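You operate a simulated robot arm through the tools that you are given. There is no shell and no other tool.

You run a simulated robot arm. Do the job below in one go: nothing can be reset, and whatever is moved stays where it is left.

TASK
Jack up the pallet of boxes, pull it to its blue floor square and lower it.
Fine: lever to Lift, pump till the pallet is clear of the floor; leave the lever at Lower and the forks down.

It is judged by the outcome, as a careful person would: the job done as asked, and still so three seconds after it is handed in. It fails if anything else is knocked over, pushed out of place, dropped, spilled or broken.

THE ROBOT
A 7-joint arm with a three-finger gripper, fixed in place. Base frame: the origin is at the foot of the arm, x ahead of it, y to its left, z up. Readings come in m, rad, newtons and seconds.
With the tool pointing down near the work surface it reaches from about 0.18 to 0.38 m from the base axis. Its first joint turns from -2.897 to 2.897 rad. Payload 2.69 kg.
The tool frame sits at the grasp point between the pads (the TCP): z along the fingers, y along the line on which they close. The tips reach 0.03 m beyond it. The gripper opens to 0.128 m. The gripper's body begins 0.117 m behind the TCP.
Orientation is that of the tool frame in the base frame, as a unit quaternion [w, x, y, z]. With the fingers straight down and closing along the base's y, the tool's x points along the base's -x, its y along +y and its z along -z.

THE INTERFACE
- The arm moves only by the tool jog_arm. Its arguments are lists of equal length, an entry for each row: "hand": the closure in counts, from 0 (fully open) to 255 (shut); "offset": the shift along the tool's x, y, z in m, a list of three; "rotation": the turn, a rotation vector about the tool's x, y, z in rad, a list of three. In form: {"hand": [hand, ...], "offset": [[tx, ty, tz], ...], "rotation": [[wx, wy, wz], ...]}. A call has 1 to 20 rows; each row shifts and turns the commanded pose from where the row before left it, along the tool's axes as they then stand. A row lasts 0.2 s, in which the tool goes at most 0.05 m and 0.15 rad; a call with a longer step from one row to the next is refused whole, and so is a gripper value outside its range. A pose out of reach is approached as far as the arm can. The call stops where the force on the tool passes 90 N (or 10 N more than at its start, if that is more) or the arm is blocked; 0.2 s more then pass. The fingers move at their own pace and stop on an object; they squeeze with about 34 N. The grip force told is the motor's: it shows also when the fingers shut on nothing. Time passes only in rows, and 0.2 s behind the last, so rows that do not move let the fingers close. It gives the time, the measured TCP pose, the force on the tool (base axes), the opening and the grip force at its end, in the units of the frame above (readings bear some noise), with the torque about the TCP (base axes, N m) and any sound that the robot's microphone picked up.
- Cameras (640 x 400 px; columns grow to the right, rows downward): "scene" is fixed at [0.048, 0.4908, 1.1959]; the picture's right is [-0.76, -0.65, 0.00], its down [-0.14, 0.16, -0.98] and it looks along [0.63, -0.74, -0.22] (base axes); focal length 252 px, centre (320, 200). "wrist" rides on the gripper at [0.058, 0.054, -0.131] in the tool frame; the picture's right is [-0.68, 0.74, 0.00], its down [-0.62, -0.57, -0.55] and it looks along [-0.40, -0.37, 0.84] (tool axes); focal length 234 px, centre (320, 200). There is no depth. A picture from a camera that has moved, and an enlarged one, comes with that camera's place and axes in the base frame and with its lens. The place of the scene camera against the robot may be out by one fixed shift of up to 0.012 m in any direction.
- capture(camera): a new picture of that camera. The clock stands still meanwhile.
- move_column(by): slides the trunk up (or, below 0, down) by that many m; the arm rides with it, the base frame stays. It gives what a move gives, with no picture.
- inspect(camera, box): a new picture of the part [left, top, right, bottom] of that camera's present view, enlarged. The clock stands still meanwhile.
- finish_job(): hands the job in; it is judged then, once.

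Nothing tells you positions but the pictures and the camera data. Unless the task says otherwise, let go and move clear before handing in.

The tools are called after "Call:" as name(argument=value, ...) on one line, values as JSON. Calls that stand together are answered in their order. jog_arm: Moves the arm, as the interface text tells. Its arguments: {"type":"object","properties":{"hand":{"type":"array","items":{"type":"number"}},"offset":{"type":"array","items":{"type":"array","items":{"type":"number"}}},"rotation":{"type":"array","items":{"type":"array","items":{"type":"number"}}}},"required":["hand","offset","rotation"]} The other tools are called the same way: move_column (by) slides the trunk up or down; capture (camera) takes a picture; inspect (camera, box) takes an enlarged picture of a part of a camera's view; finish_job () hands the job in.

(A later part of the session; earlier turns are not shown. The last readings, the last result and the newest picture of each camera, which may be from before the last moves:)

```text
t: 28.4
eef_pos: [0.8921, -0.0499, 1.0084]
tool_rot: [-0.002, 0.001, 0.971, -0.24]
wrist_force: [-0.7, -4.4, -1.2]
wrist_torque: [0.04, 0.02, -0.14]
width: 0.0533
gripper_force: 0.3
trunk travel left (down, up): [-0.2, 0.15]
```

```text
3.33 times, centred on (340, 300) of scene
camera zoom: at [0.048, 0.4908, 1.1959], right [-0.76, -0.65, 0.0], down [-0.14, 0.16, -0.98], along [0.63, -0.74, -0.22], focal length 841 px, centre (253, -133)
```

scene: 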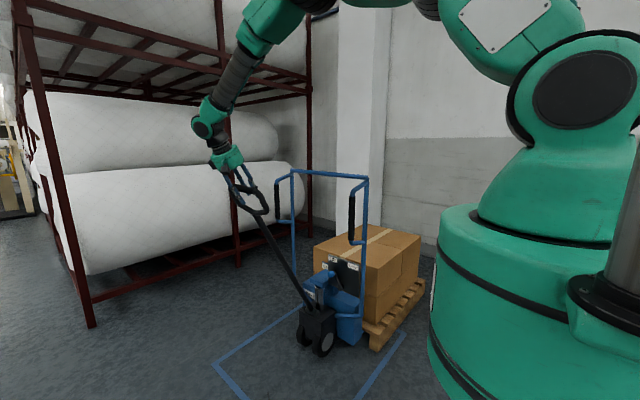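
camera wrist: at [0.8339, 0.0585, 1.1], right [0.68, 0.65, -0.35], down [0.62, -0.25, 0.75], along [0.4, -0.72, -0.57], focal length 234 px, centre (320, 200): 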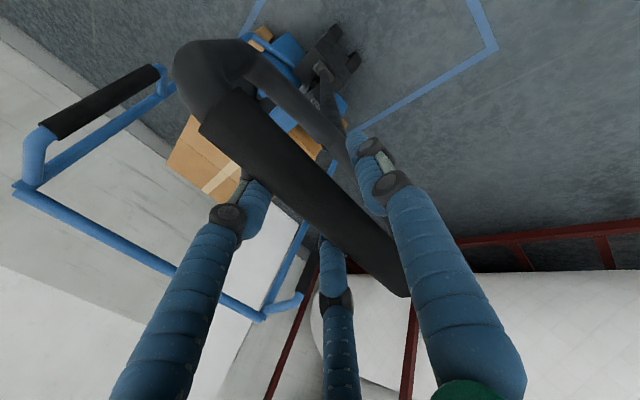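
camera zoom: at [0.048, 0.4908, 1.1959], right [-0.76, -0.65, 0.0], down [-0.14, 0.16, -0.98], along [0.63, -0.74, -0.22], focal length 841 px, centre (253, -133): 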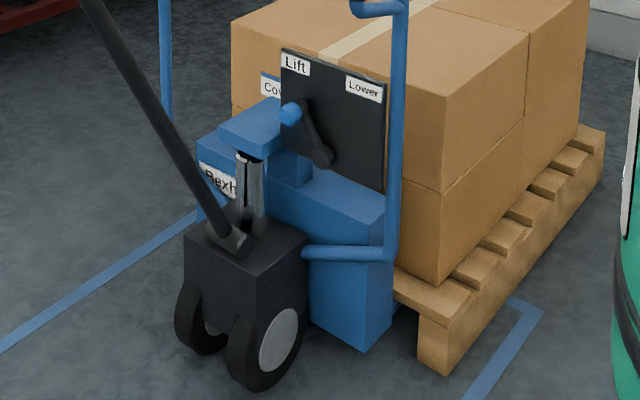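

The tiller swings freely with only a few newtons. I'll take it a little further to about 45°, then compare the forks and pallet.

Call:
jog_arm(hand=[150, 150, 150, 150, 150, 150], offset=[[0, 0.0417, 0.001], [0, 0.0417, 0.001], [0, 0.0417, 0.001], [0, 0.0417, 0.001], [0, 0.0417, 0.001], [0, 0, 0]], rotation=[[0.05, 0, 0], [0.05, 0, 0], [0.05, 0, 0], [0.05, 0, 0], [0.05, 0, 0], [0, 0, 0]])

Call:
capture(camera="wrist")

Call:
inspect(camera="scene", box=[290, 240, 390, 360])

Call:
inspect(camera="scene", box=[180, 140, 400, 340])

```text
t: 29.8
eef_pos: [0.8899, 0.1196, 0.8885]
tool_rot: [-0.002, 0.0, 0.933, -0.359]
wrist_force: [0.2, -0.5, 0.1]
wrist_torque: [0.04, -0.03, -0.03]
width: 0.0549
gripper_force: 0.4
trunk travel left (down, up): [-0.2, 0.15]
```

```text
taken
camera wrist: at [0.8317, 0.2474, 0.951], right [0.68, 0.55, -0.5], down [0.62, -0.05, 0.78], along [0.4, -0.84, -0.37], focal length 234 px, centre (320, 200)
```

wrist: 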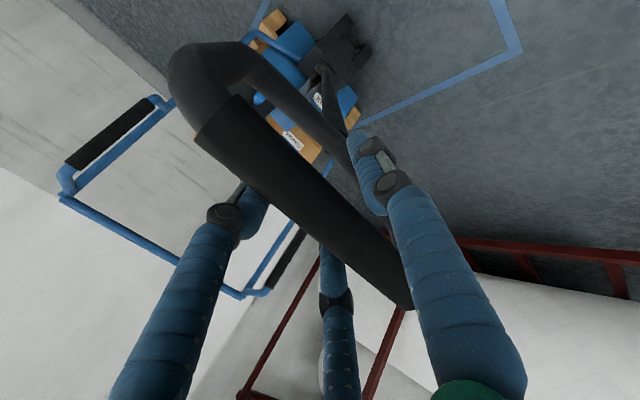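

```text
3.33 times, centred on (340, 300) of scene
camera zoom: at [0.048, 0.4908, 1.1959], right [-0.76, -0.65, 0.0], down [-0.14, 0.16, -0.98], along [0.63, -0.74, -0.22], focal length 841 px, centre (253, -133)
```

zoom: 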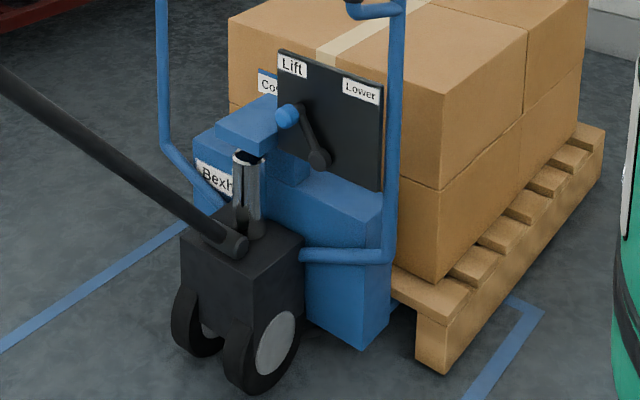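

```text
2.00 times, centred on (290, 240) of scene
camera zoom: at [0.048, 0.4908, 1.1959], right [-0.76, -0.65, 0.0], down [-0.14, 0.16, -0.98], along [0.63, -0.74, -0.22], focal length 504 px, centre (380, 120)
```

zoom: 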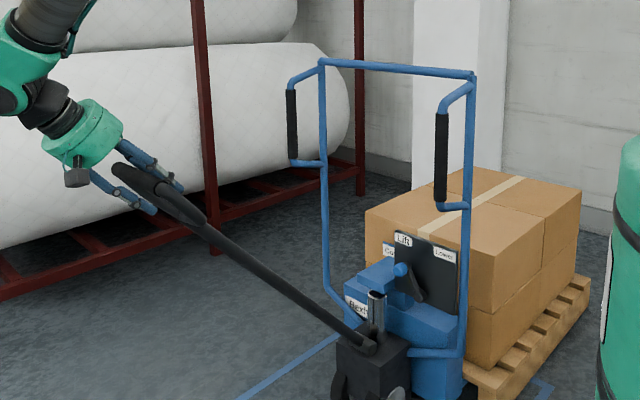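

The tiller is at about 45° and the chassis seems to be rising slightly. I'll zoom on the pallet and forks to measure the lift.

Call:
inspect(camera="scene", box=[335, 280, 435, 355])

Call:
inspect(camera="scene", box=[290, 280, 370, 360])

```text
5.33 times, centred on (385, 318) of scene
camera zoom: at [0.048, 0.4908, 1.1959], right [-0.76, -0.65, 0.0], down [-0.14, 0.16, -0.98], along [0.63, -0.74, -0.22], focal length 1346 px, centre (-27, -427)
```

zoom: 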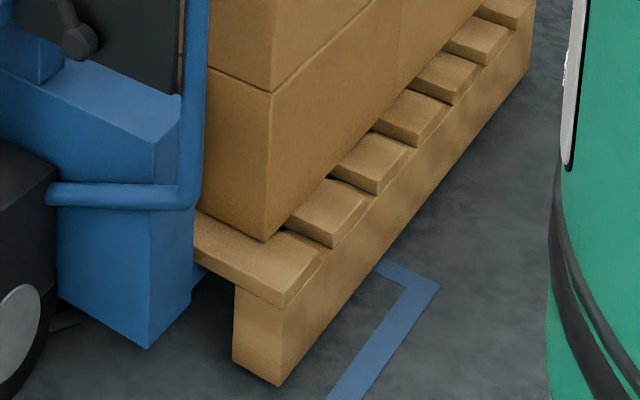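

```text
5.00 times, centred on (330, 320) of scene
camera zoom: at [0.048, 0.4908, 1.1959], right [-0.76, -0.65, 0.0], down [-0.14, 0.16, -0.98], along [0.63, -0.74, -0.22], focal length 1261 px, centre (270, -400)
```

zoom: 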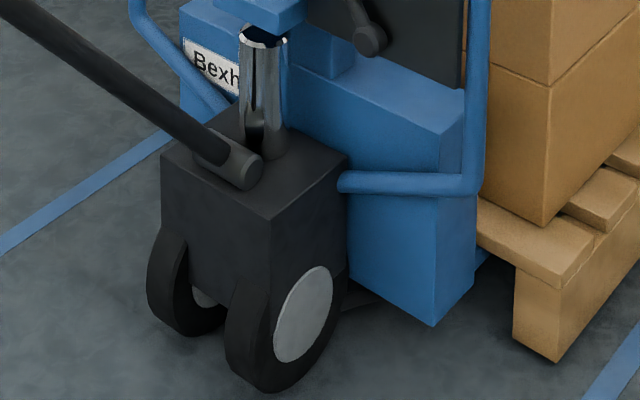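

The chassis is rising off its resting position, but the pallet still looks to be on the floor. I'll return the tiller and keep pumping.

Call:
jog_arm(hand=[150, 150, 150, 150, 150, 150, 150, 150, 150, 150, 150, 150, 150, 150], offset=[[0, -0.0417, 0.001], [0, -0.0417, 0.001], [0, -0.0417, 0.001], [0, -0.0417, 0.001], [0, -0.0417, 0.001], [0, -0.0417, 0.001], [0, -0.0417, 0.001], [0, -0.0417, 0.001], [0, -0.0417, 0.001], [0, -0.0417, 0.001], [0, -0.0417, 0.001], [0, -0.0417, 0.001], [0, -0.0417, 0.001], [0, 0, 0]], rotation=[[-0.05, 0, 0], [-0.05, 0, 0], [-0.05, 0, 0], [-0.05, 0, 0], [-0.05, 0, 0], [-0.05, 0, 0], [-0.05, 0, 0], [-0.05, 0, 0], [-0.05, 0, 0], [-0.05, 0, 0], [-0.05, 0, 0], [-0.05, 0, 0], [-0.05, 0, 0], [0, 0, 0]])

Call:
inspect(camera="scene", box=[335, 280, 435, 355])

Call:
inspect(camera="scene", box=[290, 280, 370, 360])

Call:
capture(camera="wrist")

```text
t: 32.8
eef_pos: [0.8913, -0.3693, 1.1044]
tool_rot: [0.001, 0.0, 0.999, -0.042]
wrist_force: [0.1, -5.4, -3.2]
wrist_torque: [0.14, -0.12, 0.2]
width: 0.0536
gripper_force: 0.8
trunk travel left (down, up): [-0.2, 0.15]
```

```text
5.33 times, centred on (385, 318) of scene
camera zoom: at [0.048, 0.4908, 1.1959], right [-0.76, -0.65, 0.0], down [-0.14, 0.16, -0.98], along [0.63, -0.74, -0.22], focal length 1346 px, centre (-27, -427)
```

zoom: 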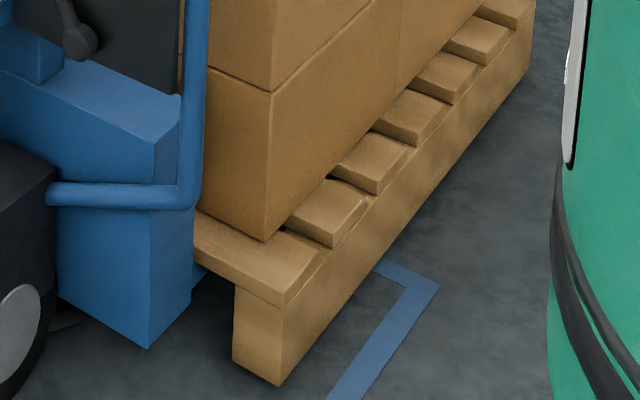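

```text
5.00 times, centred on (330, 320) of scene
camera zoom: at [0.048, 0.4908, 1.1959], right [-0.76, -0.65, 0.0], down [-0.14, 0.16, -0.98], along [0.63, -0.74, -0.22], focal length 1261 px, centre (270, -400)
```

zoom: 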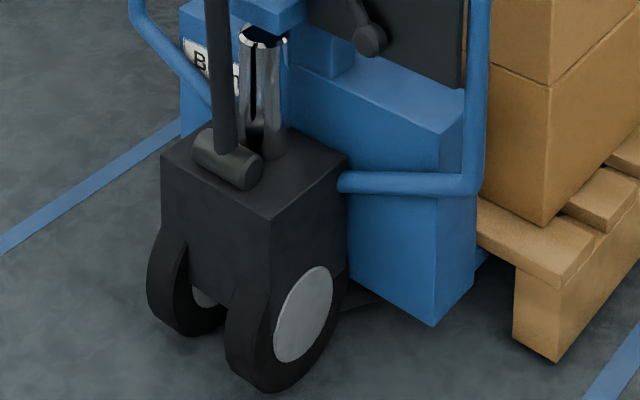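

```text
taken
camera wrist: at [0.8338, -0.3053, 1.2302], right [0.68, 0.73, -0.06], down [0.62, -0.52, 0.59], along [0.4, -0.44, -0.8], focal length 234 px, centre (320, 200)
```

wrist: 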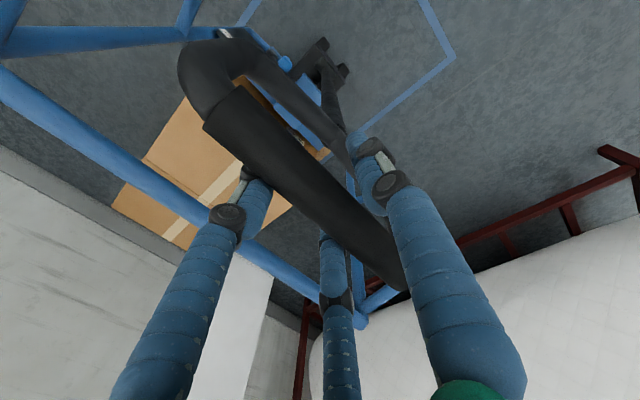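

The lift holds on the return stroke and the jack stays put. I'll do further full pump strokes.

Call:
jog_arm(hand=[150, 150, 150, 150, 150, 150, 150, 150, 150, 150, 150, 150, 150, 150, 150, 150, 150, 150, 150, 150], offset=[[0, 0.048, 0.0014], [0, 0.048, 0.0014], [0, 0.048, 0.0014], [0, 0.048, 0.0014], [0, 0.048, 0.0014], [0, 0.048, 0.0014], [0, 0.048, 0.0014], [0, 0.048, 0.0014], [0, 0.048, 0.0014], [0, 0.048, 0.0014], [0, -0.048, 0.0014], [0, -0.048, 0.0014], [0, -0.048, 0.0014], [0, -0.048, 0.0014], [0, -0.048, 0.0014], [0, -0.048, 0.0014], [0, -0.048, 0.0014], [0, -0.048, 0.0014], [0, -0.048, 0.0014], [0, -0.048, 0.0014]], rotation=[[0.0576, 0, 0], [0.0576, 0, 0], [0.0576, 0, 0], [0.0576, 0, 0], [0.0576, 0, 0], [0.0576, 0, 0], [0.0576, 0, 0], [0.0576, 0, 0], [0.0576, 0, 0], [0.0576, 0, 0], [-0.0576, 0, 0], [-0.0576, 0, 0], [-0.0576, 0, 0], [-0.0576, 0, 0], [-0.0576, 0, 0], [-0.0576, 0, 0], [-0.0576, 0, 0], [-0.0576, 0, 0], [-0.0576, 0, 0], [-0.0576, 0, 0]])

Call:
inspect(camera="scene", box=[335, 280, 435, 355])

Call:
inspect(camera="scene", box=[290, 280, 370, 360])

```text
t: 37.0
eef_pos: [0.8932, -0.3659, 1.0975]
tool_rot: [-0.004, 0.0, 0.999, -0.04]
wrist_force: [0.5, 31.4, -20.3]
wrist_torque: [-1.54, 0.29, -0.05]
width: 0.0793
gripper_force: 14.5
trunk travel left (down, up): [-0.2, 0.15]
```

```text
5.33 times, centred on (385, 318) of scene
camera zoom: at [0.048, 0.4908, 1.1959], right [-0.76, -0.65, 0.0], down [-0.14, 0.16, -0.98], along [0.63, -0.74, -0.22], focal length 1346 px, centre (-27, -427)
```

zoom: 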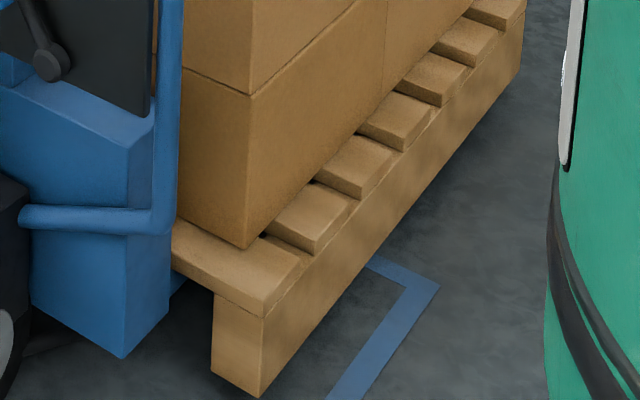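

```text
5.00 times, centred on (330, 320) of scene
camera zoom: at [0.048, 0.4908, 1.1959], right [-0.76, -0.65, 0.0], down [-0.14, 0.16, -0.98], along [0.63, -0.74, -0.22], focal length 1261 px, centre (270, -400)
```

zoom: 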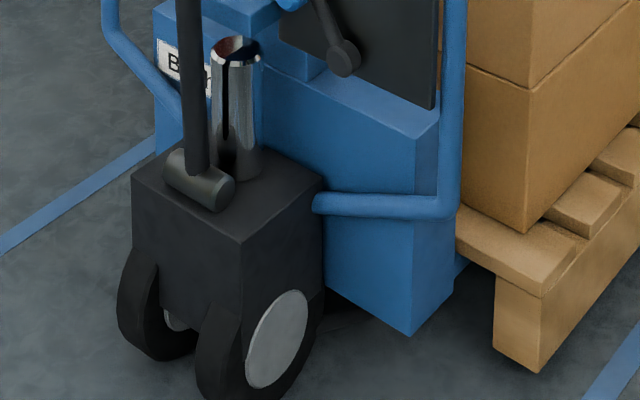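

The pallet has now moved a few cm with the jack, so the forks carry it. The bar is pressing on my fingers, so I'll ease off +y a little and look again.

Call:
jog_arm(hand=[150, 150, 150], offset=[[0, 0.015, 0], [0, 0.015, 0], [0, 0, 0]], rotation=[[0, 0, 0], [0, 0, 0], [0, 0, 0]])

Call:
inspect(camera="scene", box=[335, 280, 435, 355])

Call:
inspect(camera="scene", box=[270, 240, 400, 360])

Call:
inspect(camera="scene", box=[240, 80, 400, 210])

Call:
capture(camera="wrist")

```text
t: 37.8
eef_pos: [0.8919, -0.3405, 1.0975]
tool_rot: [-0.001, 0.001, 0.999, -0.042]
wrist_force: [0.5, -5.8, 4.8]
wrist_torque: [0.08, 0.11, 0.18]
width: 0.0561
gripper_force: 1.7
trunk travel left (down, up): [-0.2, 0.15]
```

```text
5.33 times, centred on (385, 318) of scene
camera zoom: at [0.048, 0.4908, 1.1959], right [-0.76, -0.65, 0.0], down [-0.14, 0.16, -0.98], along [0.63, -0.74, -0.22], focal length 1346 px, centre (-27, -427)
```

zoom: 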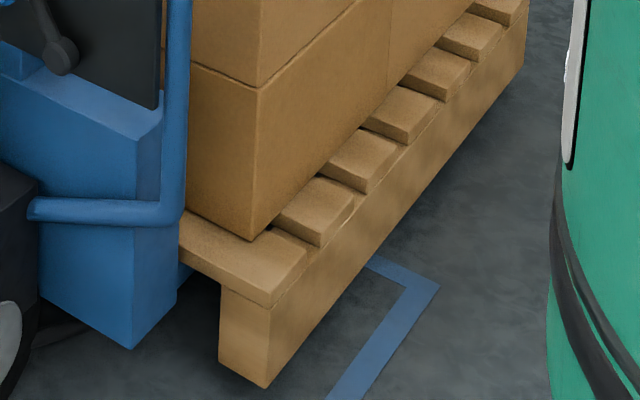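

```text
3.33 times, centred on (335, 300) of scene
camera zoom: at [0.048, 0.4908, 1.1959], right [-0.76, -0.65, 0.0], down [-0.14, 0.16, -0.98], along [0.63, -0.74, -0.22], focal length 841 px, centre (270, -133)
```

zoom: 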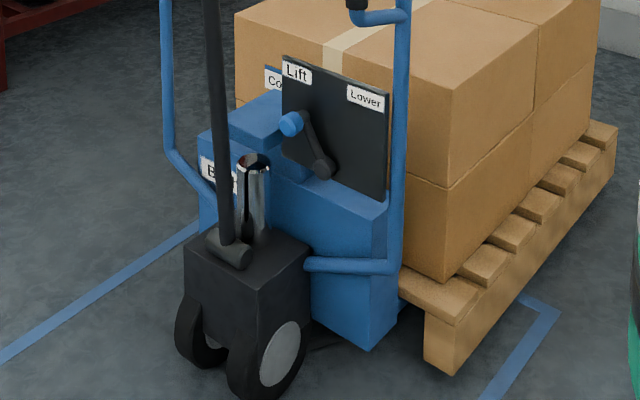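

```text
3.08 times, centred on (320, 145) of scene
camera zoom: at [0.048, 0.4908, 1.1959], right [-0.76, -0.65, 0.0], down [-0.14, 0.16, -0.98], along [0.63, -0.74, -0.22], focal length 776 px, centre (320, 369)
```

zoom: 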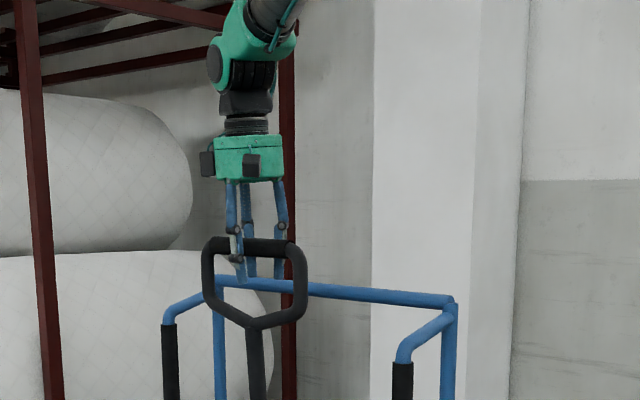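

```text
taken
camera wrist: at [0.8349, -0.2762, 1.2246], right [0.68, 0.73, -0.06], down [0.62, -0.52, 0.59], along [0.4, -0.44, -0.8], focal length 234 px, centre (320, 200)
```

wrist: 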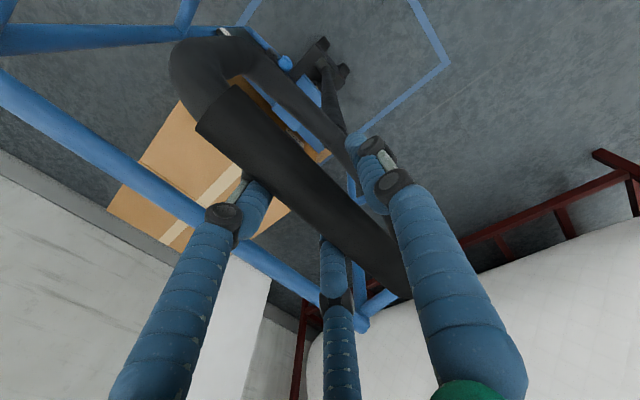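

The numbers suggest the pallet has risen by about 2 cm and rolled about 3.5 cm toward +y. I'll zoom hard on its lower edge to verify the gap.

Call:
inspect(camera="scene", box=[370, 320, 410, 360])

Call:
inspect(camera="scene", box=[395, 275, 435, 315])

Call:
inspect(camera="scene", box=[315, 310, 375, 360])

```text
10.00 times, centred on (390, 340) of scene
camera zoom: at [0.048, 0.4908, 1.1959], right [-0.76, -0.65, 0.0], down [-0.14, 0.16, -0.98], along [0.63, -0.74, -0.22], focal length 2523 px, centre (-380, -1200)
```

zoom: 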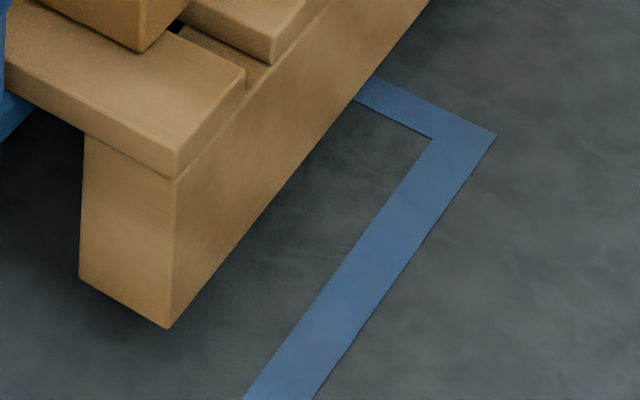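

```text
10.00 times, centred on (415, 295) of scene
camera zoom: at [0.048, 0.4908, 1.1959], right [-0.76, -0.65, 0.0], down [-0.14, 0.16, -0.98], along [0.63, -0.74, -0.22], focal length 2523 px, centre (-630, -750)
```

zoom: 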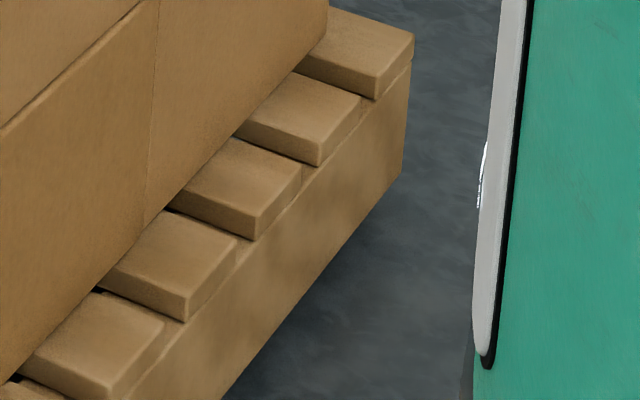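

```text
8.00 times, centred on (345, 335) of scene
camera zoom: at [0.048, 0.4908, 1.1959], right [-0.76, -0.65, 0.0], down [-0.14, 0.16, -0.98], along [0.63, -0.74, -0.22], focal length 2018 px, centre (120, -880)
```

zoom: 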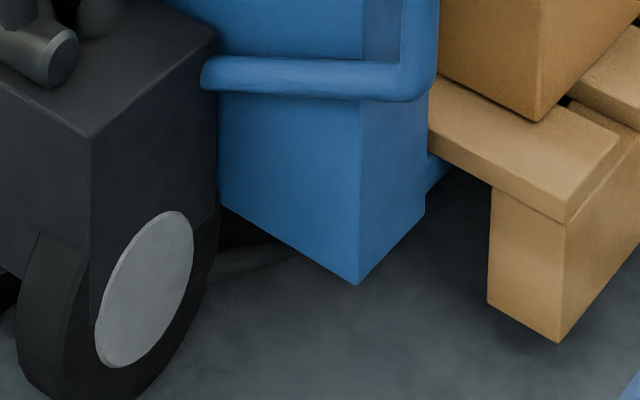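

The pallet has a soft shadow and a gap beneath it, roughly 1.5–2.5 cm at both ends. I'll add one more stroke so it is surely clear.

Call:
jog_arm(hand=[150, 150, 150, 150, 150, 150, 150, 150, 150, 150, 150, 150], offset=[[0, 0.042, 0.001], [0, 0.042, 0.001], [0, 0.042, 0.001], [0, 0.042, 0.001], [0, 0.042, 0.001], [0, 0.042, 0.001], [0, 0.042, 0.001], [0, 0.042, 0.001], [0, 0.042, 0.001], [0, 0.042, 0.001], [0, 0.042, 0.001], [0, 0, 0]], rotation=[[0.05, 0, 0], [0.05, 0, 0], [0.05, 0, 0], [0.05, 0, 0], [0.05, 0, 0], [0.05, 0, 0], [0.05, 0, 0], [0.05, 0, 0], [0.05, 0, 0], [0.05, 0, 0], [0.05, 0, 0], [0, 0, 0]])

Call:
inspect(camera="scene", box=[335, 280, 435, 355])

Call:
inspect(camera="scene", box=[290, 280, 370, 360])

Call:
capture(camera="wrist")

```text
t: 40.4
eef_pos: [0.8888, 0.0883, 0.9352]
tool_rot: [-0.003, 0.0, 0.95, -0.312]
wrist_force: [0.3, -1.5, 0.0]
wrist_torque: [0.14, 0.01, -0.01]
width: 0.0594
gripper_force: 2.3
trunk travel left (down, up): [-0.2, 0.15]
```

```text
5.33 times, centred on (385, 318) of scene
camera zoom: at [0.048, 0.4908, 1.1959], right [-0.76, -0.65, 0.0], down [-0.14, 0.16, -0.98], along [0.63, -0.74, -0.22], focal length 1346 px, centre (-27, -427)
```

zoom: 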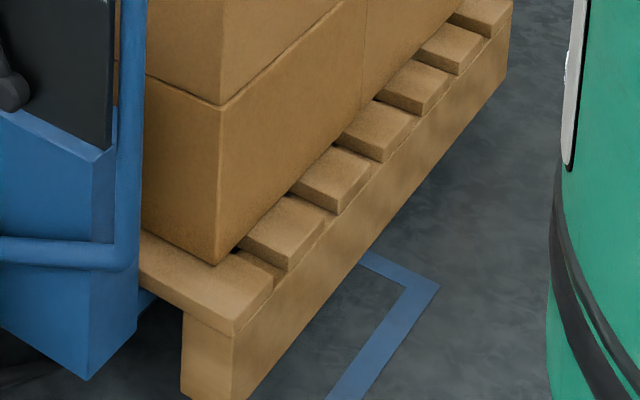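

```text
5.00 times, centred on (330, 320) of scene
camera zoom: at [0.048, 0.4908, 1.1959], right [-0.76, -0.65, 0.0], down [-0.14, 0.16, -0.98], along [0.63, -0.74, -0.22], focal length 1261 px, centre (270, -400)
```

zoom: 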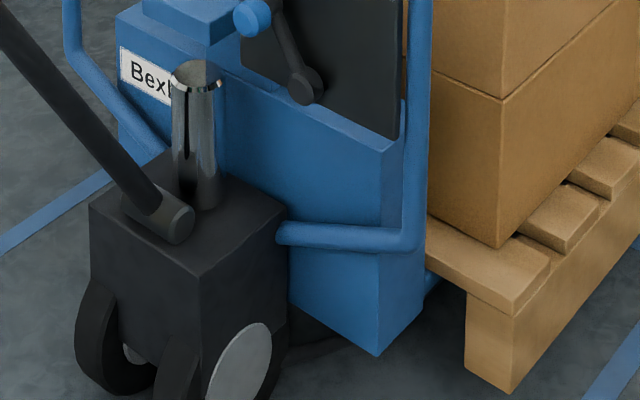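

```text
taken
camera wrist: at [0.8305, 0.2084, 1.0097], right [0.67, 0.59, -0.44], down [0.62, -0.13, 0.77], along [0.4, -0.8, -0.45], focal length 234 px, centre (320, 200)
```

wrist: 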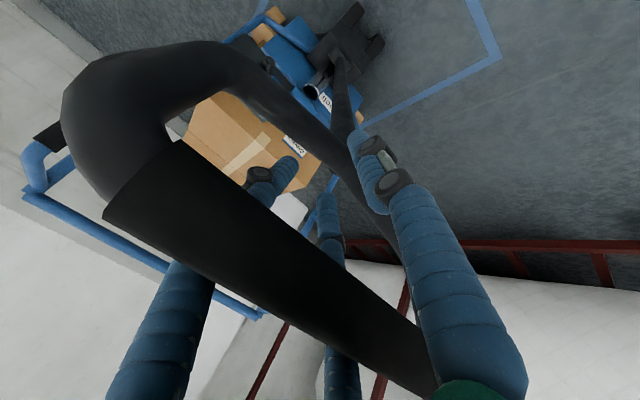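

The pallet is now about 4 cm off the floor with its front at y ≈ -0.56, so it is clear. I'll bring the tiller back upright, and plan to pull the jack by the middle of its rigid blue top bar.

Call:
jog_arm(hand=[150, 150, 150, 150, 150, 150, 150, 150, 150, 150, 150, 150], offset=[[0, 0, -0.035], [0, -0.04, 0.001], [0, -0.04, 0.001], [0, -0.04, 0.001], [0, -0.04, 0.001], [0, -0.04, 0.001], [0, -0.04, 0.001], [0, -0.04, 0.001], [0, -0.04, 0.001], [0, -0.04, 0.001], [0, -0.03, 0.001], [0, 0, 0]], rotation=[[0, 0, 0], [-0.0555, 0, 0], [-0.0555, 0, 0], [-0.0555, 0, 0], [-0.0555, 0, 0], [-0.0555, 0, 0], [-0.0555, 0, 0], [-0.0555, 0, 0], [-0.0555, 0, 0], [-0.0555, 0, 0], [-0.0555, 0, 0], [0, 0, 0]])

Call:
capture(camera="wrist")

Call:
capture(camera="scene")

Call:
inspect(camera="scene", box=[290, 280, 370, 360])

```text
t: 43.0
eef_pos: [0.8915, -0.252, 1.1061]
tool_rot: [0.0, 0.0, 0.999, -0.039]
wrist_force: [1.1, -4.1, -5.0]
wrist_torque: [0.12, -0.13, 0.05]
width: 0.0534
gripper_force: 0.3
trunk travel left (down, up): [-0.2, 0.15]
```

```text
taken
camera wrist: at [0.8331, -0.1893, 1.2332], right [0.68, 0.73, -0.06], down [0.62, -0.52, 0.59], along [0.4, -0.44, -0.8], focal length 234 px, centre (320, 200)
```

wrist: 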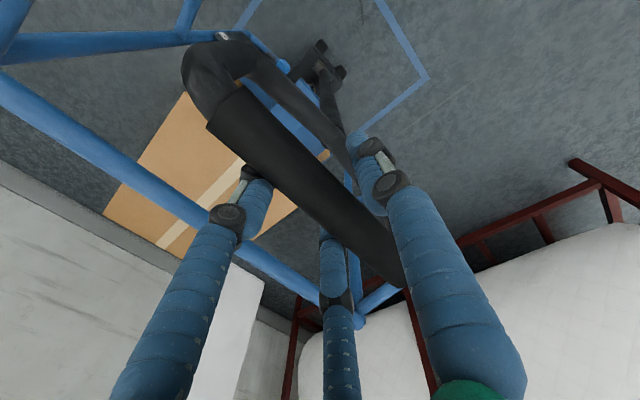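

```text
taken
```

scene: 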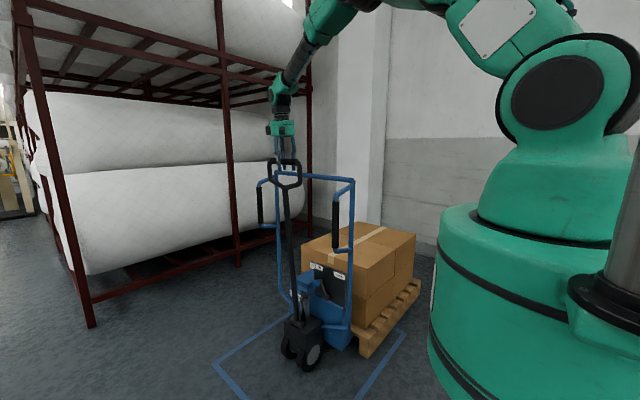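

```text
5.00 times, centred on (330, 320) of scene
camera zoom: at [0.048, 0.4908, 1.1959], right [-0.76, -0.65, 0.0], down [-0.14, 0.16, -0.98], along [0.63, -0.74, -0.22], focal length 1261 px, centre (270, -400)
```

zoom: 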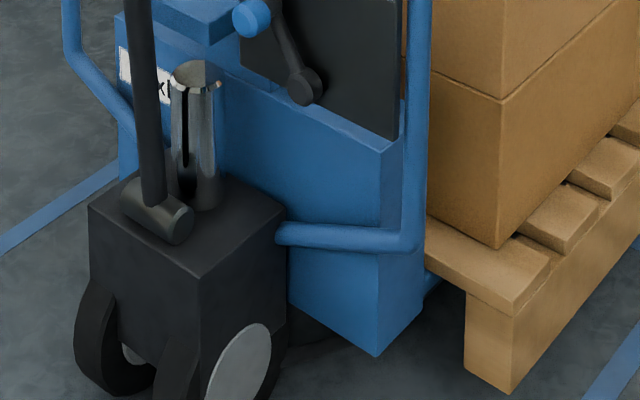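

The tiller is upright and the jack kept its place. I'll release the bar, lift clear and locate the frame's top bar.

Call:
jog_arm(hand=[0, 0, 0, 0, 0, 0, 0], offset=[[0, 0, 0], [0, 0, 0], [0, 0, -0.045], [0, 0, -0.045], [0, 0, -0.045], [0, 0, -0.045], [0, 0, 0]], rotation=[[0, 0, 0], [0, 0, 0], [0, 0, 0], [0, 0, 0], [-0.039, 0, 0], [-0.039, 0, 0], [0, 0, 0]])

Call:
capture(camera="wrist")

Call:
inspect(camera="scene", box=[250, 140, 370, 240])

Call:
inspect(camera="scene", box=[270, 240, 440, 400])

```text
t: 44.6
eef_pos: [0.8919, -0.2384, 1.2875]
tool_rot: [0.0, 0.0, 1.0, -0.001]
wrist_force: [0.4, -0.4, 0.6]
wrist_torque: [-0.02, -0.02, 0.03]
width: 0.128
gripper_force: 0.0
trunk travel left (down, up): [-0.2, 0.15]
```

```text
taken
camera wrist: at [0.8344, -0.1859, 1.4177], right [0.68, 0.74, 0.0], down [0.62, -0.57, 0.55], along [0.4, -0.37, -0.84], focal length 234 px, centre (320, 200)
```

wrist: 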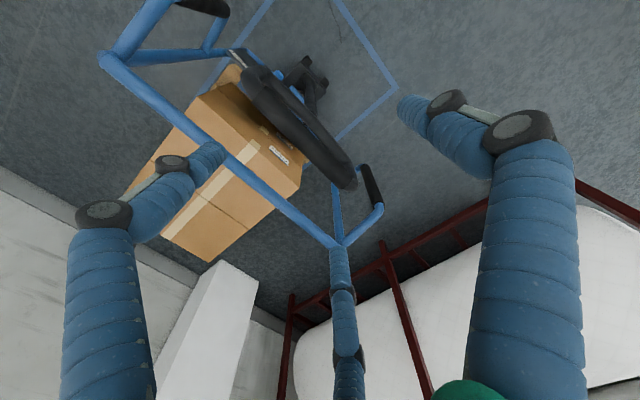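

```text
4.00 times, centred on (310, 190) of scene
camera zoom: at [0.048, 0.4908, 1.1959], right [-0.76, -0.65, 0.0], down [-0.14, 0.16, -0.98], along [0.63, -0.74, -0.22], focal length 1009 px, centre (360, 240)
```

zoom: 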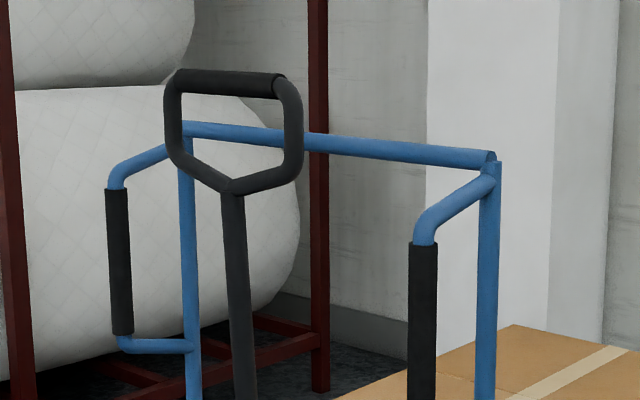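

```text
2.50 times, centred on (355, 320) of scene
camera zoom: at [0.048, 0.4908, 1.1959], right [-0.76, -0.65, 0.0], down [-0.14, 0.16, -0.98], along [0.63, -0.74, -0.22], focal length 631 px, centre (232, -100)
```

zoom: 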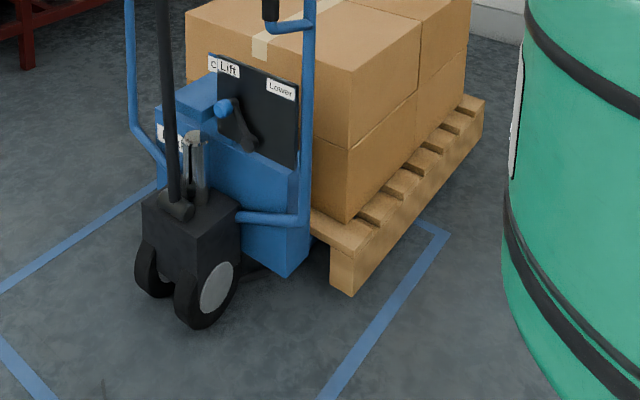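

The tiller holds itself upright and the load stays raised. I'll measure the top bar's position more carefully.

Call:
inspect(camera="wrist", box=[80, 30, 240, 150])

Call:
inspect(camera="wrist", box=[220, 140, 380, 260])

```text
3.33 times, centred on (160, 90) of wrist
camera zoom: at [0.8344, -0.1859, 1.4177], right [0.68, 0.74, 0.0], down [0.62, -0.57, 0.55], along [0.4, -0.37, -0.84], focal length 781 px, centre (853, 567)
```

zoom: 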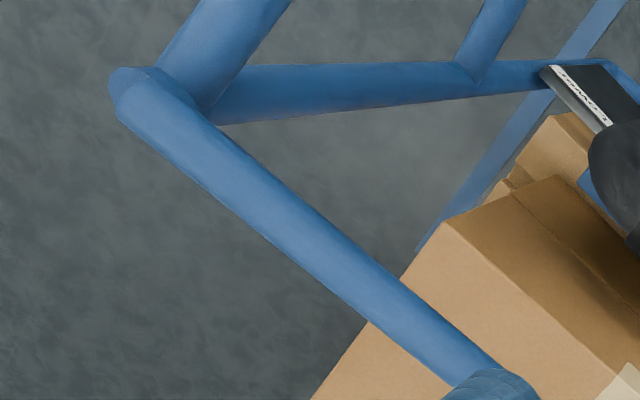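

```text
3.33 times, centred on (300, 200) of wrist
camera zoom: at [0.8344, -0.1859, 1.4177], right [0.68, 0.74, 0.0], down [0.62, -0.57, 0.55], along [0.4, -0.37, -0.84], focal length 781 px, centre (387, 200)
```

zoom: 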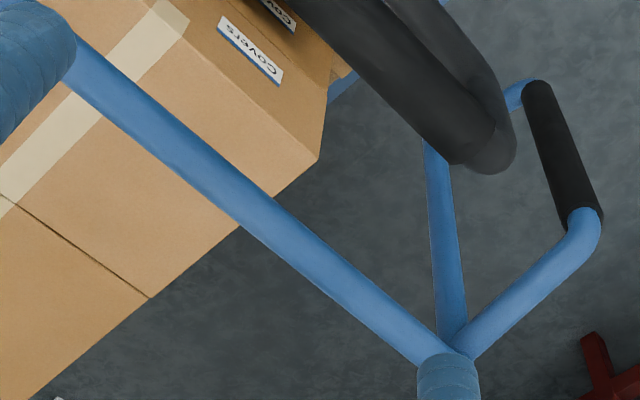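

The top bar lies parallel to x at y ≈ -0.416, z ≈ 1.03, with the jack's centre line at x ≈ 0.89. I'll go over it, passing above the tiller loop, and lower the open hand around it.

Call:
jog_arm(hand=[0, 0, 0, 0, 0, 0, 0, 0, 0, 0, 0], offset=[[0, -0.0445, 0], [0, -0.0445, 0], [0, -0.0445, 0], [0, -0.0445, 0], [0, 0, 0], [0, 0, 0.043], [0, 0, 0.043], [0, 0, 0.043], [0, 0, 0.043], [0, 0, 0.043], [0, 0, 0]], rotation=[[0, 0, 0], [0, 0, 0], [0, 0, 0], [0, 0, 0], [0, 0, 0], [0, 0, 0], [0, 0, 0], [0, 0, 0], [0, 0, 0], [0, 0, 0], [0, 0, 0]])

Call:
capture(camera="wrist")

Call:
inspect(camera="scene", box=[240, 80, 400, 210])

```text
t: 47.0
eef_pos: [0.8913, -0.4161, 1.0707]
tool_rot: [-0.001, 0.001, 1.0, -0.001]
wrist_force: [-0.2, 0.1, 0.1]
wrist_torque: [-0.01, 0.04, 0.01]
width: 0.128
gripper_force: 0.0
trunk travel left (down, up): [-0.2, 0.15]
```

```text
taken
camera wrist: at [0.834, -0.3637, 1.2014], right [0.68, 0.74, 0.0], down [0.62, -0.57, 0.55], along [0.4, -0.37, -0.84], focal length 234 px, centre (320, 200)
```

wrist: 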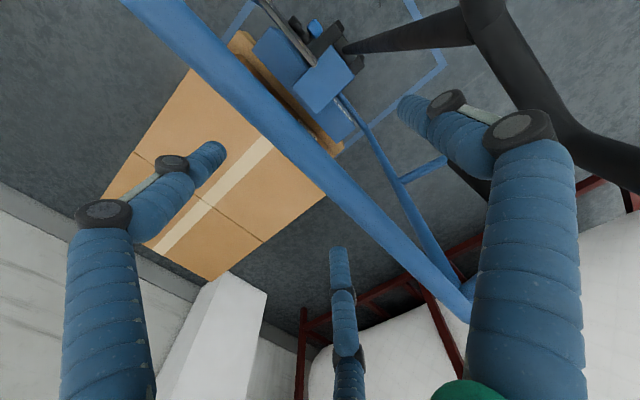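

```text
3.08 times, centred on (320, 145) of scene
camera zoom: at [0.048, 0.4908, 1.1959], right [-0.76, -0.65, 0.0], down [-0.14, 0.16, -0.98], along [0.63, -0.74, -0.22], focal length 776 px, centre (320, 369)
```

zoom: 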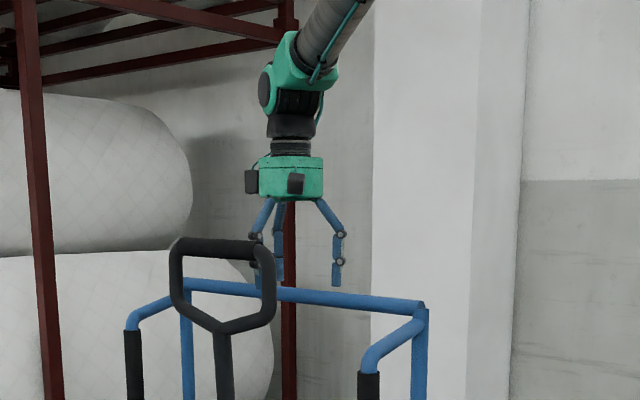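

The bar is between the fingers, and the tiller bar (y ≈ -0.28) sits about 14 cm in front of it. I'll narrow the hand a little to keep clear of the tiller, descend the last 4 cm and close on the bar.

Call:
jog_arm(hand=[90, 90, 90, 90, 90, 90], offset=[[0, 0.005, 0], [0, 0, 0], [0, 0, 0.015], [0, 0, 0.015], [0, 0, 0.01], [0, 0, 0]], rotation=[[0, 0, 0], [0, 0, 0], [0, 0, 0], [0, 0, 0], [0, 0, 0], [0, 0, 0]])

Call:
capture(camera="wrist")

Call:
inspect(camera="scene", box=[240, 80, 400, 210])

```text
t: 48.4
eef_pos: [0.8921, -0.413, 1.0325]
tool_rot: [0.0, 0.001, 1.0, -0.001]
wrist_force: [-0.4, 1.0, 0.9]
wrist_torque: [-0.01, 0.04, 0.02]
width: 0.0827
gripper_force: 0.1
trunk travel left (down, up): [-0.2, 0.15]
```

```text
taken
camera wrist: at [0.8348, -0.3589, 1.1624], right [0.68, 0.74, 0.0], down [0.62, -0.57, 0.55], along [0.4, -0.37, -0.84], focal length 234 px, centre (320, 200)
```

wrist: 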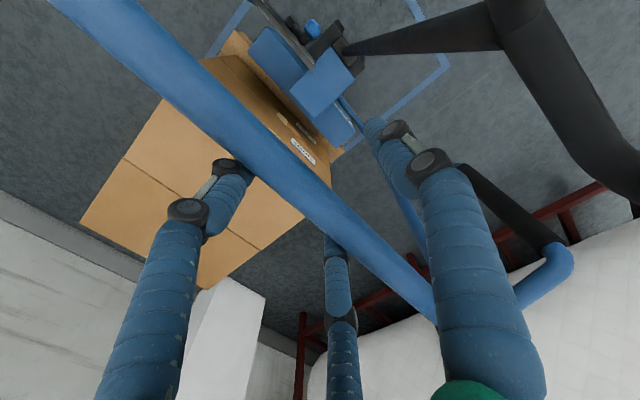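

```text
3.08 times, centred on (320, 145) of scene
camera zoom: at [0.048, 0.4908, 1.1959], right [-0.76, -0.65, 0.0], down [-0.14, 0.16, -0.98], along [0.63, -0.74, -0.22], focal length 776 px, centre (320, 369)
```

zoom: 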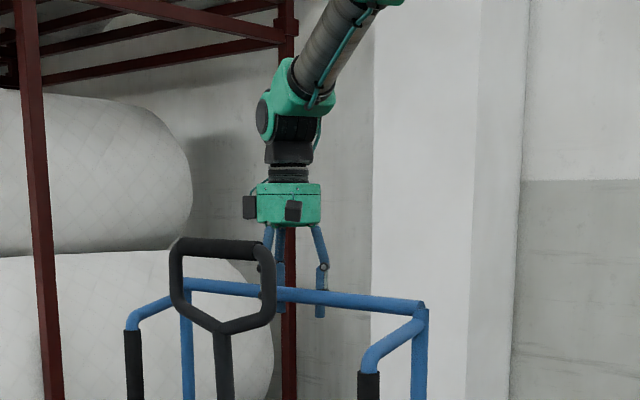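

The top bar is between the fingers at about TCP height. Closing on it.

Call:
jog_arm(hand=[200, 230, 255, 255], offset=[[0, 0, 0], [0, 0, 0], [0, 0, 0], [0, 0, 0]], rotation=[[0, 0, 0], [0, 0, 0], [0, 0, 0], [0, 0, 0]])

Call:
capture(camera="wrist")

Call:
inspect(camera="scene", box=[270, 240, 440, 400])

```text
t: 49.4
eef_pos: [0.8934, -0.4076, 1.0273]
tool_rot: [-0.003, -0.001, 1.0, 0.001]
wrist_force: [4.1, 19.9, -9.6]
wrist_torque: [-0.67, -0.97, 0.36]
width: 0.035
gripper_force: 45.8
trunk travel left (down, up): [-0.2, 0.15]
```

```text
taken
camera wrist: at [0.8361, -0.3548, 1.1589], right [0.68, 0.74, 0.0], down [0.62, -0.57, 0.54], along [0.4, -0.37, -0.84], focal length 234 px, centre (320, 200)
```

wrist: 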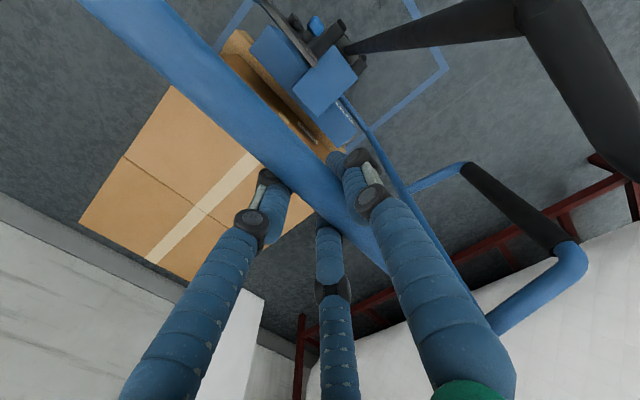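

```text
2.50 times, centred on (355, 320) of scene
camera zoom: at [0.048, 0.4908, 1.1959], right [-0.76, -0.65, 0.0], down [-0.14, 0.16, -0.98], along [0.63, -0.74, -0.22], focal length 631 px, centre (232, -100)
```

zoom: 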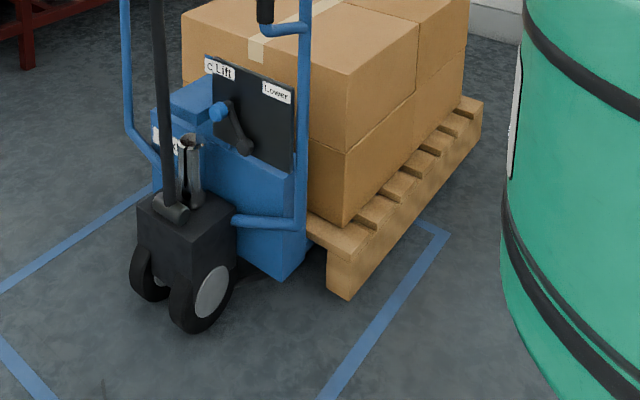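

The gripper holds the bar (opening 0.035 m). I'll start pulling along +y slowly with a gentle ramp.

Call:
jog_arm(hand=[255, 255, 255, 255, 255, 255, 255, 255, 255, 255, 255, 255, 255, 255], offset=[[0, 0.002, 0], [0, 0.004, 0], [0, 0.006, 0], [0, 0.008, 0], [0, 0.01, 0], [0, 0.01, 0], [0, 0.01, 0], [0, 0.01, 0], [0, 0.01, 0], [0, 0.01, 0], [0, 0.008, 0], [0, 0.006, 0], [0, 0.004, 0], [0, 0.002, 0]], rotation=[[0, 0, 0], [0, 0, 0], [0, 0, 0], [0, 0, 0], [0, 0, 0], [0, 0, 0], [0, 0, 0], [0, 0, 0], [0, 0, 0], [0, 0, 0], [0, 0, 0], [0, 0, 0], [0, 0, 0], [0, 0, 0]])

Call:
capture(camera="scene")

Call:
inspect(camera="scene", box=[270, 240, 440, 400])

Call:
capture(camera="wrist")

```text
t: 52.4
eef_pos: [0.8937, -0.3128, 1.0287]
tool_rot: [-0.003, 0.001, 1.0, 0.001]
wrist_force: [-2.2, -5.4, -52.5]
wrist_torque: [0.02, -1.79, -0.22]
width: 0.0345
gripper_force: 45.4
trunk travel left (down, up): [-0.2, 0.15]
```

```text
taken
```

scene: 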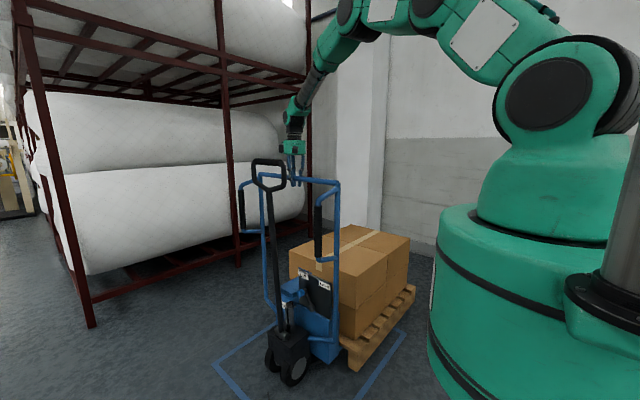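

```text
2.50 times, centred on (355, 320) of scene
camera zoom: at [0.048, 0.4908, 1.1959], right [-0.76, -0.65, 0.0], down [-0.14, 0.16, -0.98], along [0.63, -0.74, -0.22], focal length 631 px, centre (232, -100)
```

zoom: 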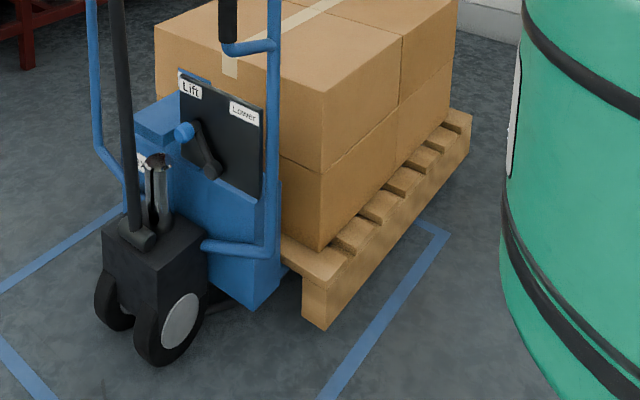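

```text
taken
camera wrist: at [0.8361, -0.2594, 1.1588], right [0.68, 0.74, 0.0], down [0.62, -0.57, 0.54], along [0.4, -0.37, -0.84], focal length 234 px, centre (320, 200)
```

wrist: 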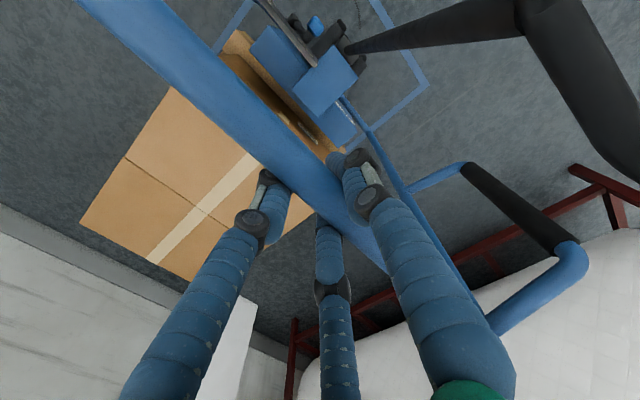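

The jack follows straight. There is some vertical load on the tool, so I'll ease the height down by a few mm while pulling on for about 0.2 m.

Call:
jog_arm(hand=[255, 255, 255, 255, 255, 255, 255, 255, 255, 255, 255, 255, 255, 255, 255, 255, 255, 255, 255, 255], offset=[[0, 0.002, 0.002], [0, 0.004, 0.002], [0, 0.007, 0], [0, 0.01, 0], [0, 0.013, 0], [0, 0.015, 0], [0, 0.015, 0], [0, 0.015, 0], [0, 0.015, 0], [0, 0.015, 0], [0, 0.015, 0], [0, 0.015, 0], [0, 0.015, 0], [0, 0.013, 0], [0, 0.01, 0], [0, 0.008, 0], [0, 0.006, 0], [0, 0.004, 0], [0, 0.002, 0], [0, 0.001, 0]], rotation=[[0, 0, 0], [0, 0, 0], [0, 0, 0], [0, 0, 0], [0, 0, 0], [0, 0, 0], [0, 0, 0], [0, 0, 0], [0, 0, 0], [0, 0, 0], [0, 0, 0], [0, 0, 0], [0, 0, 0], [0, 0, 0], [0, 0, 0], [0, 0, 0], [0, 0, 0], [0, 0, 0], [0, 0, 0], [0, 0, 0]])

Call:
capture(camera="scene")

Call:
capture(camera="wrist")

```text
t: 56.6
eef_pos: [0.8943, -0.1121, 1.0273]
tool_rot: [0.001, 0.0, 1.0, -0.001]
wrist_force: [0.4, 3.3, -12.0]
wrist_torque: [-0.21, -0.45, 0.11]
width: 0.0346
gripper_force: 45.0
trunk travel left (down, up): [-0.2, 0.15]
```

```text
taken
```

scene: 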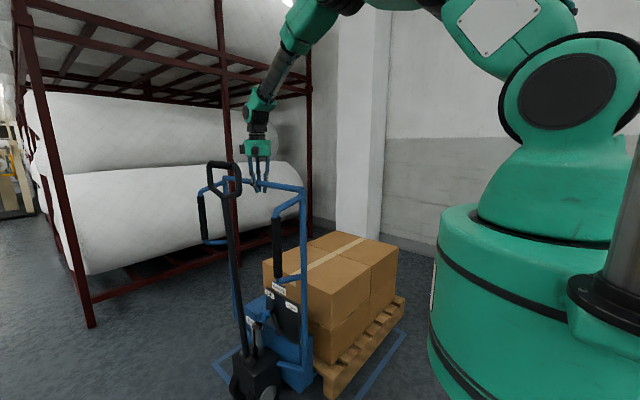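

```text
taken
camera wrist: at [0.8357, -0.0587, 1.1579], right [0.68, 0.74, 0.0], down [0.62, -0.56, 0.55], along [0.4, -0.37, -0.84], focal length 234 px, centre (320, 200)
```

wrist: 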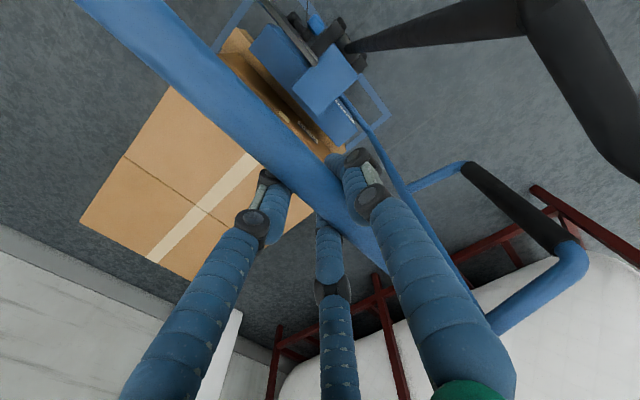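

The jack is following well, with about 0.17 m to go. I'll zoom on the pallet's rear corner and the tape corner for the final alignment.

Call:
inspect(camera="scene", box=[355, 280, 435, 360])

Call:
inspect(camera="scene", box=[300, 320, 380, 400])

Call:
inspect(camera="wrist", box=[200, 0, 400, 160])

```text
5.00 times, centred on (395, 320) of scene
camera zoom: at [0.048, 0.4908, 1.1959], right [-0.76, -0.65, 0.0], down [-0.14, 0.16, -0.98], along [0.63, -0.74, -0.22], focal length 1261 px, centre (-55, -400)
```

zoom: 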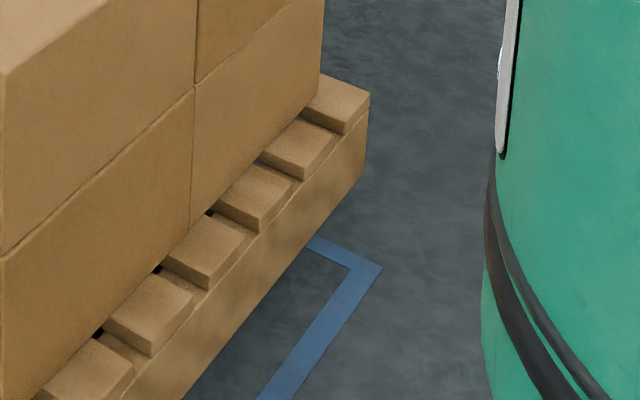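

```text
5.00 times, centred on (340, 360) of scene
camera zoom: at [0.048, 0.4908, 1.1959], right [-0.76, -0.65, 0.0], down [-0.14, 0.16, -0.98], along [0.63, -0.74, -0.22], focal length 1261 px, centre (220, -600)
```

zoom: 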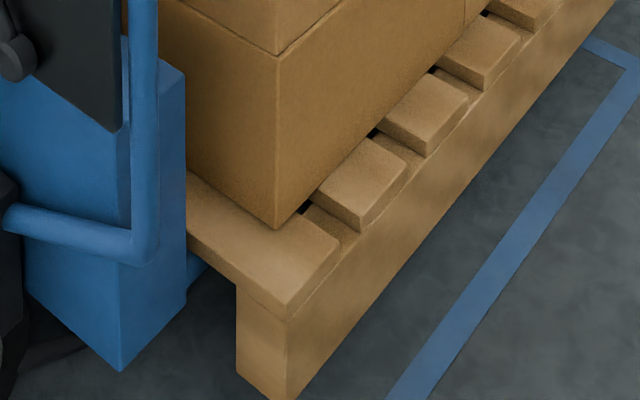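

```text
2.50 times, centred on (300, 80) of wrist
camera zoom: at [0.8357, -0.0587, 1.1579], right [0.68, 0.74, 0.0], down [0.62, -0.56, 0.55], along [0.4, -0.37, -0.84], focal length 585 px, centre (370, 500)
```

zoom: 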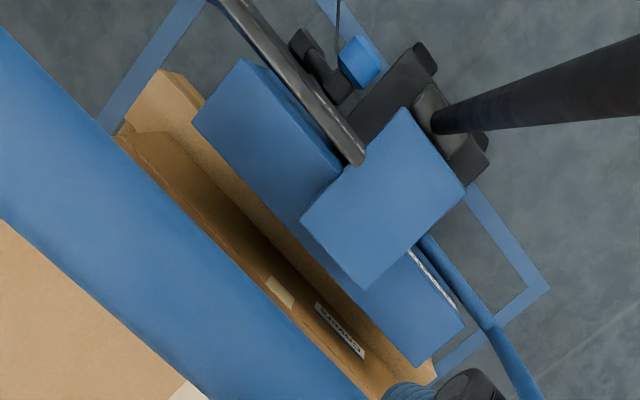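

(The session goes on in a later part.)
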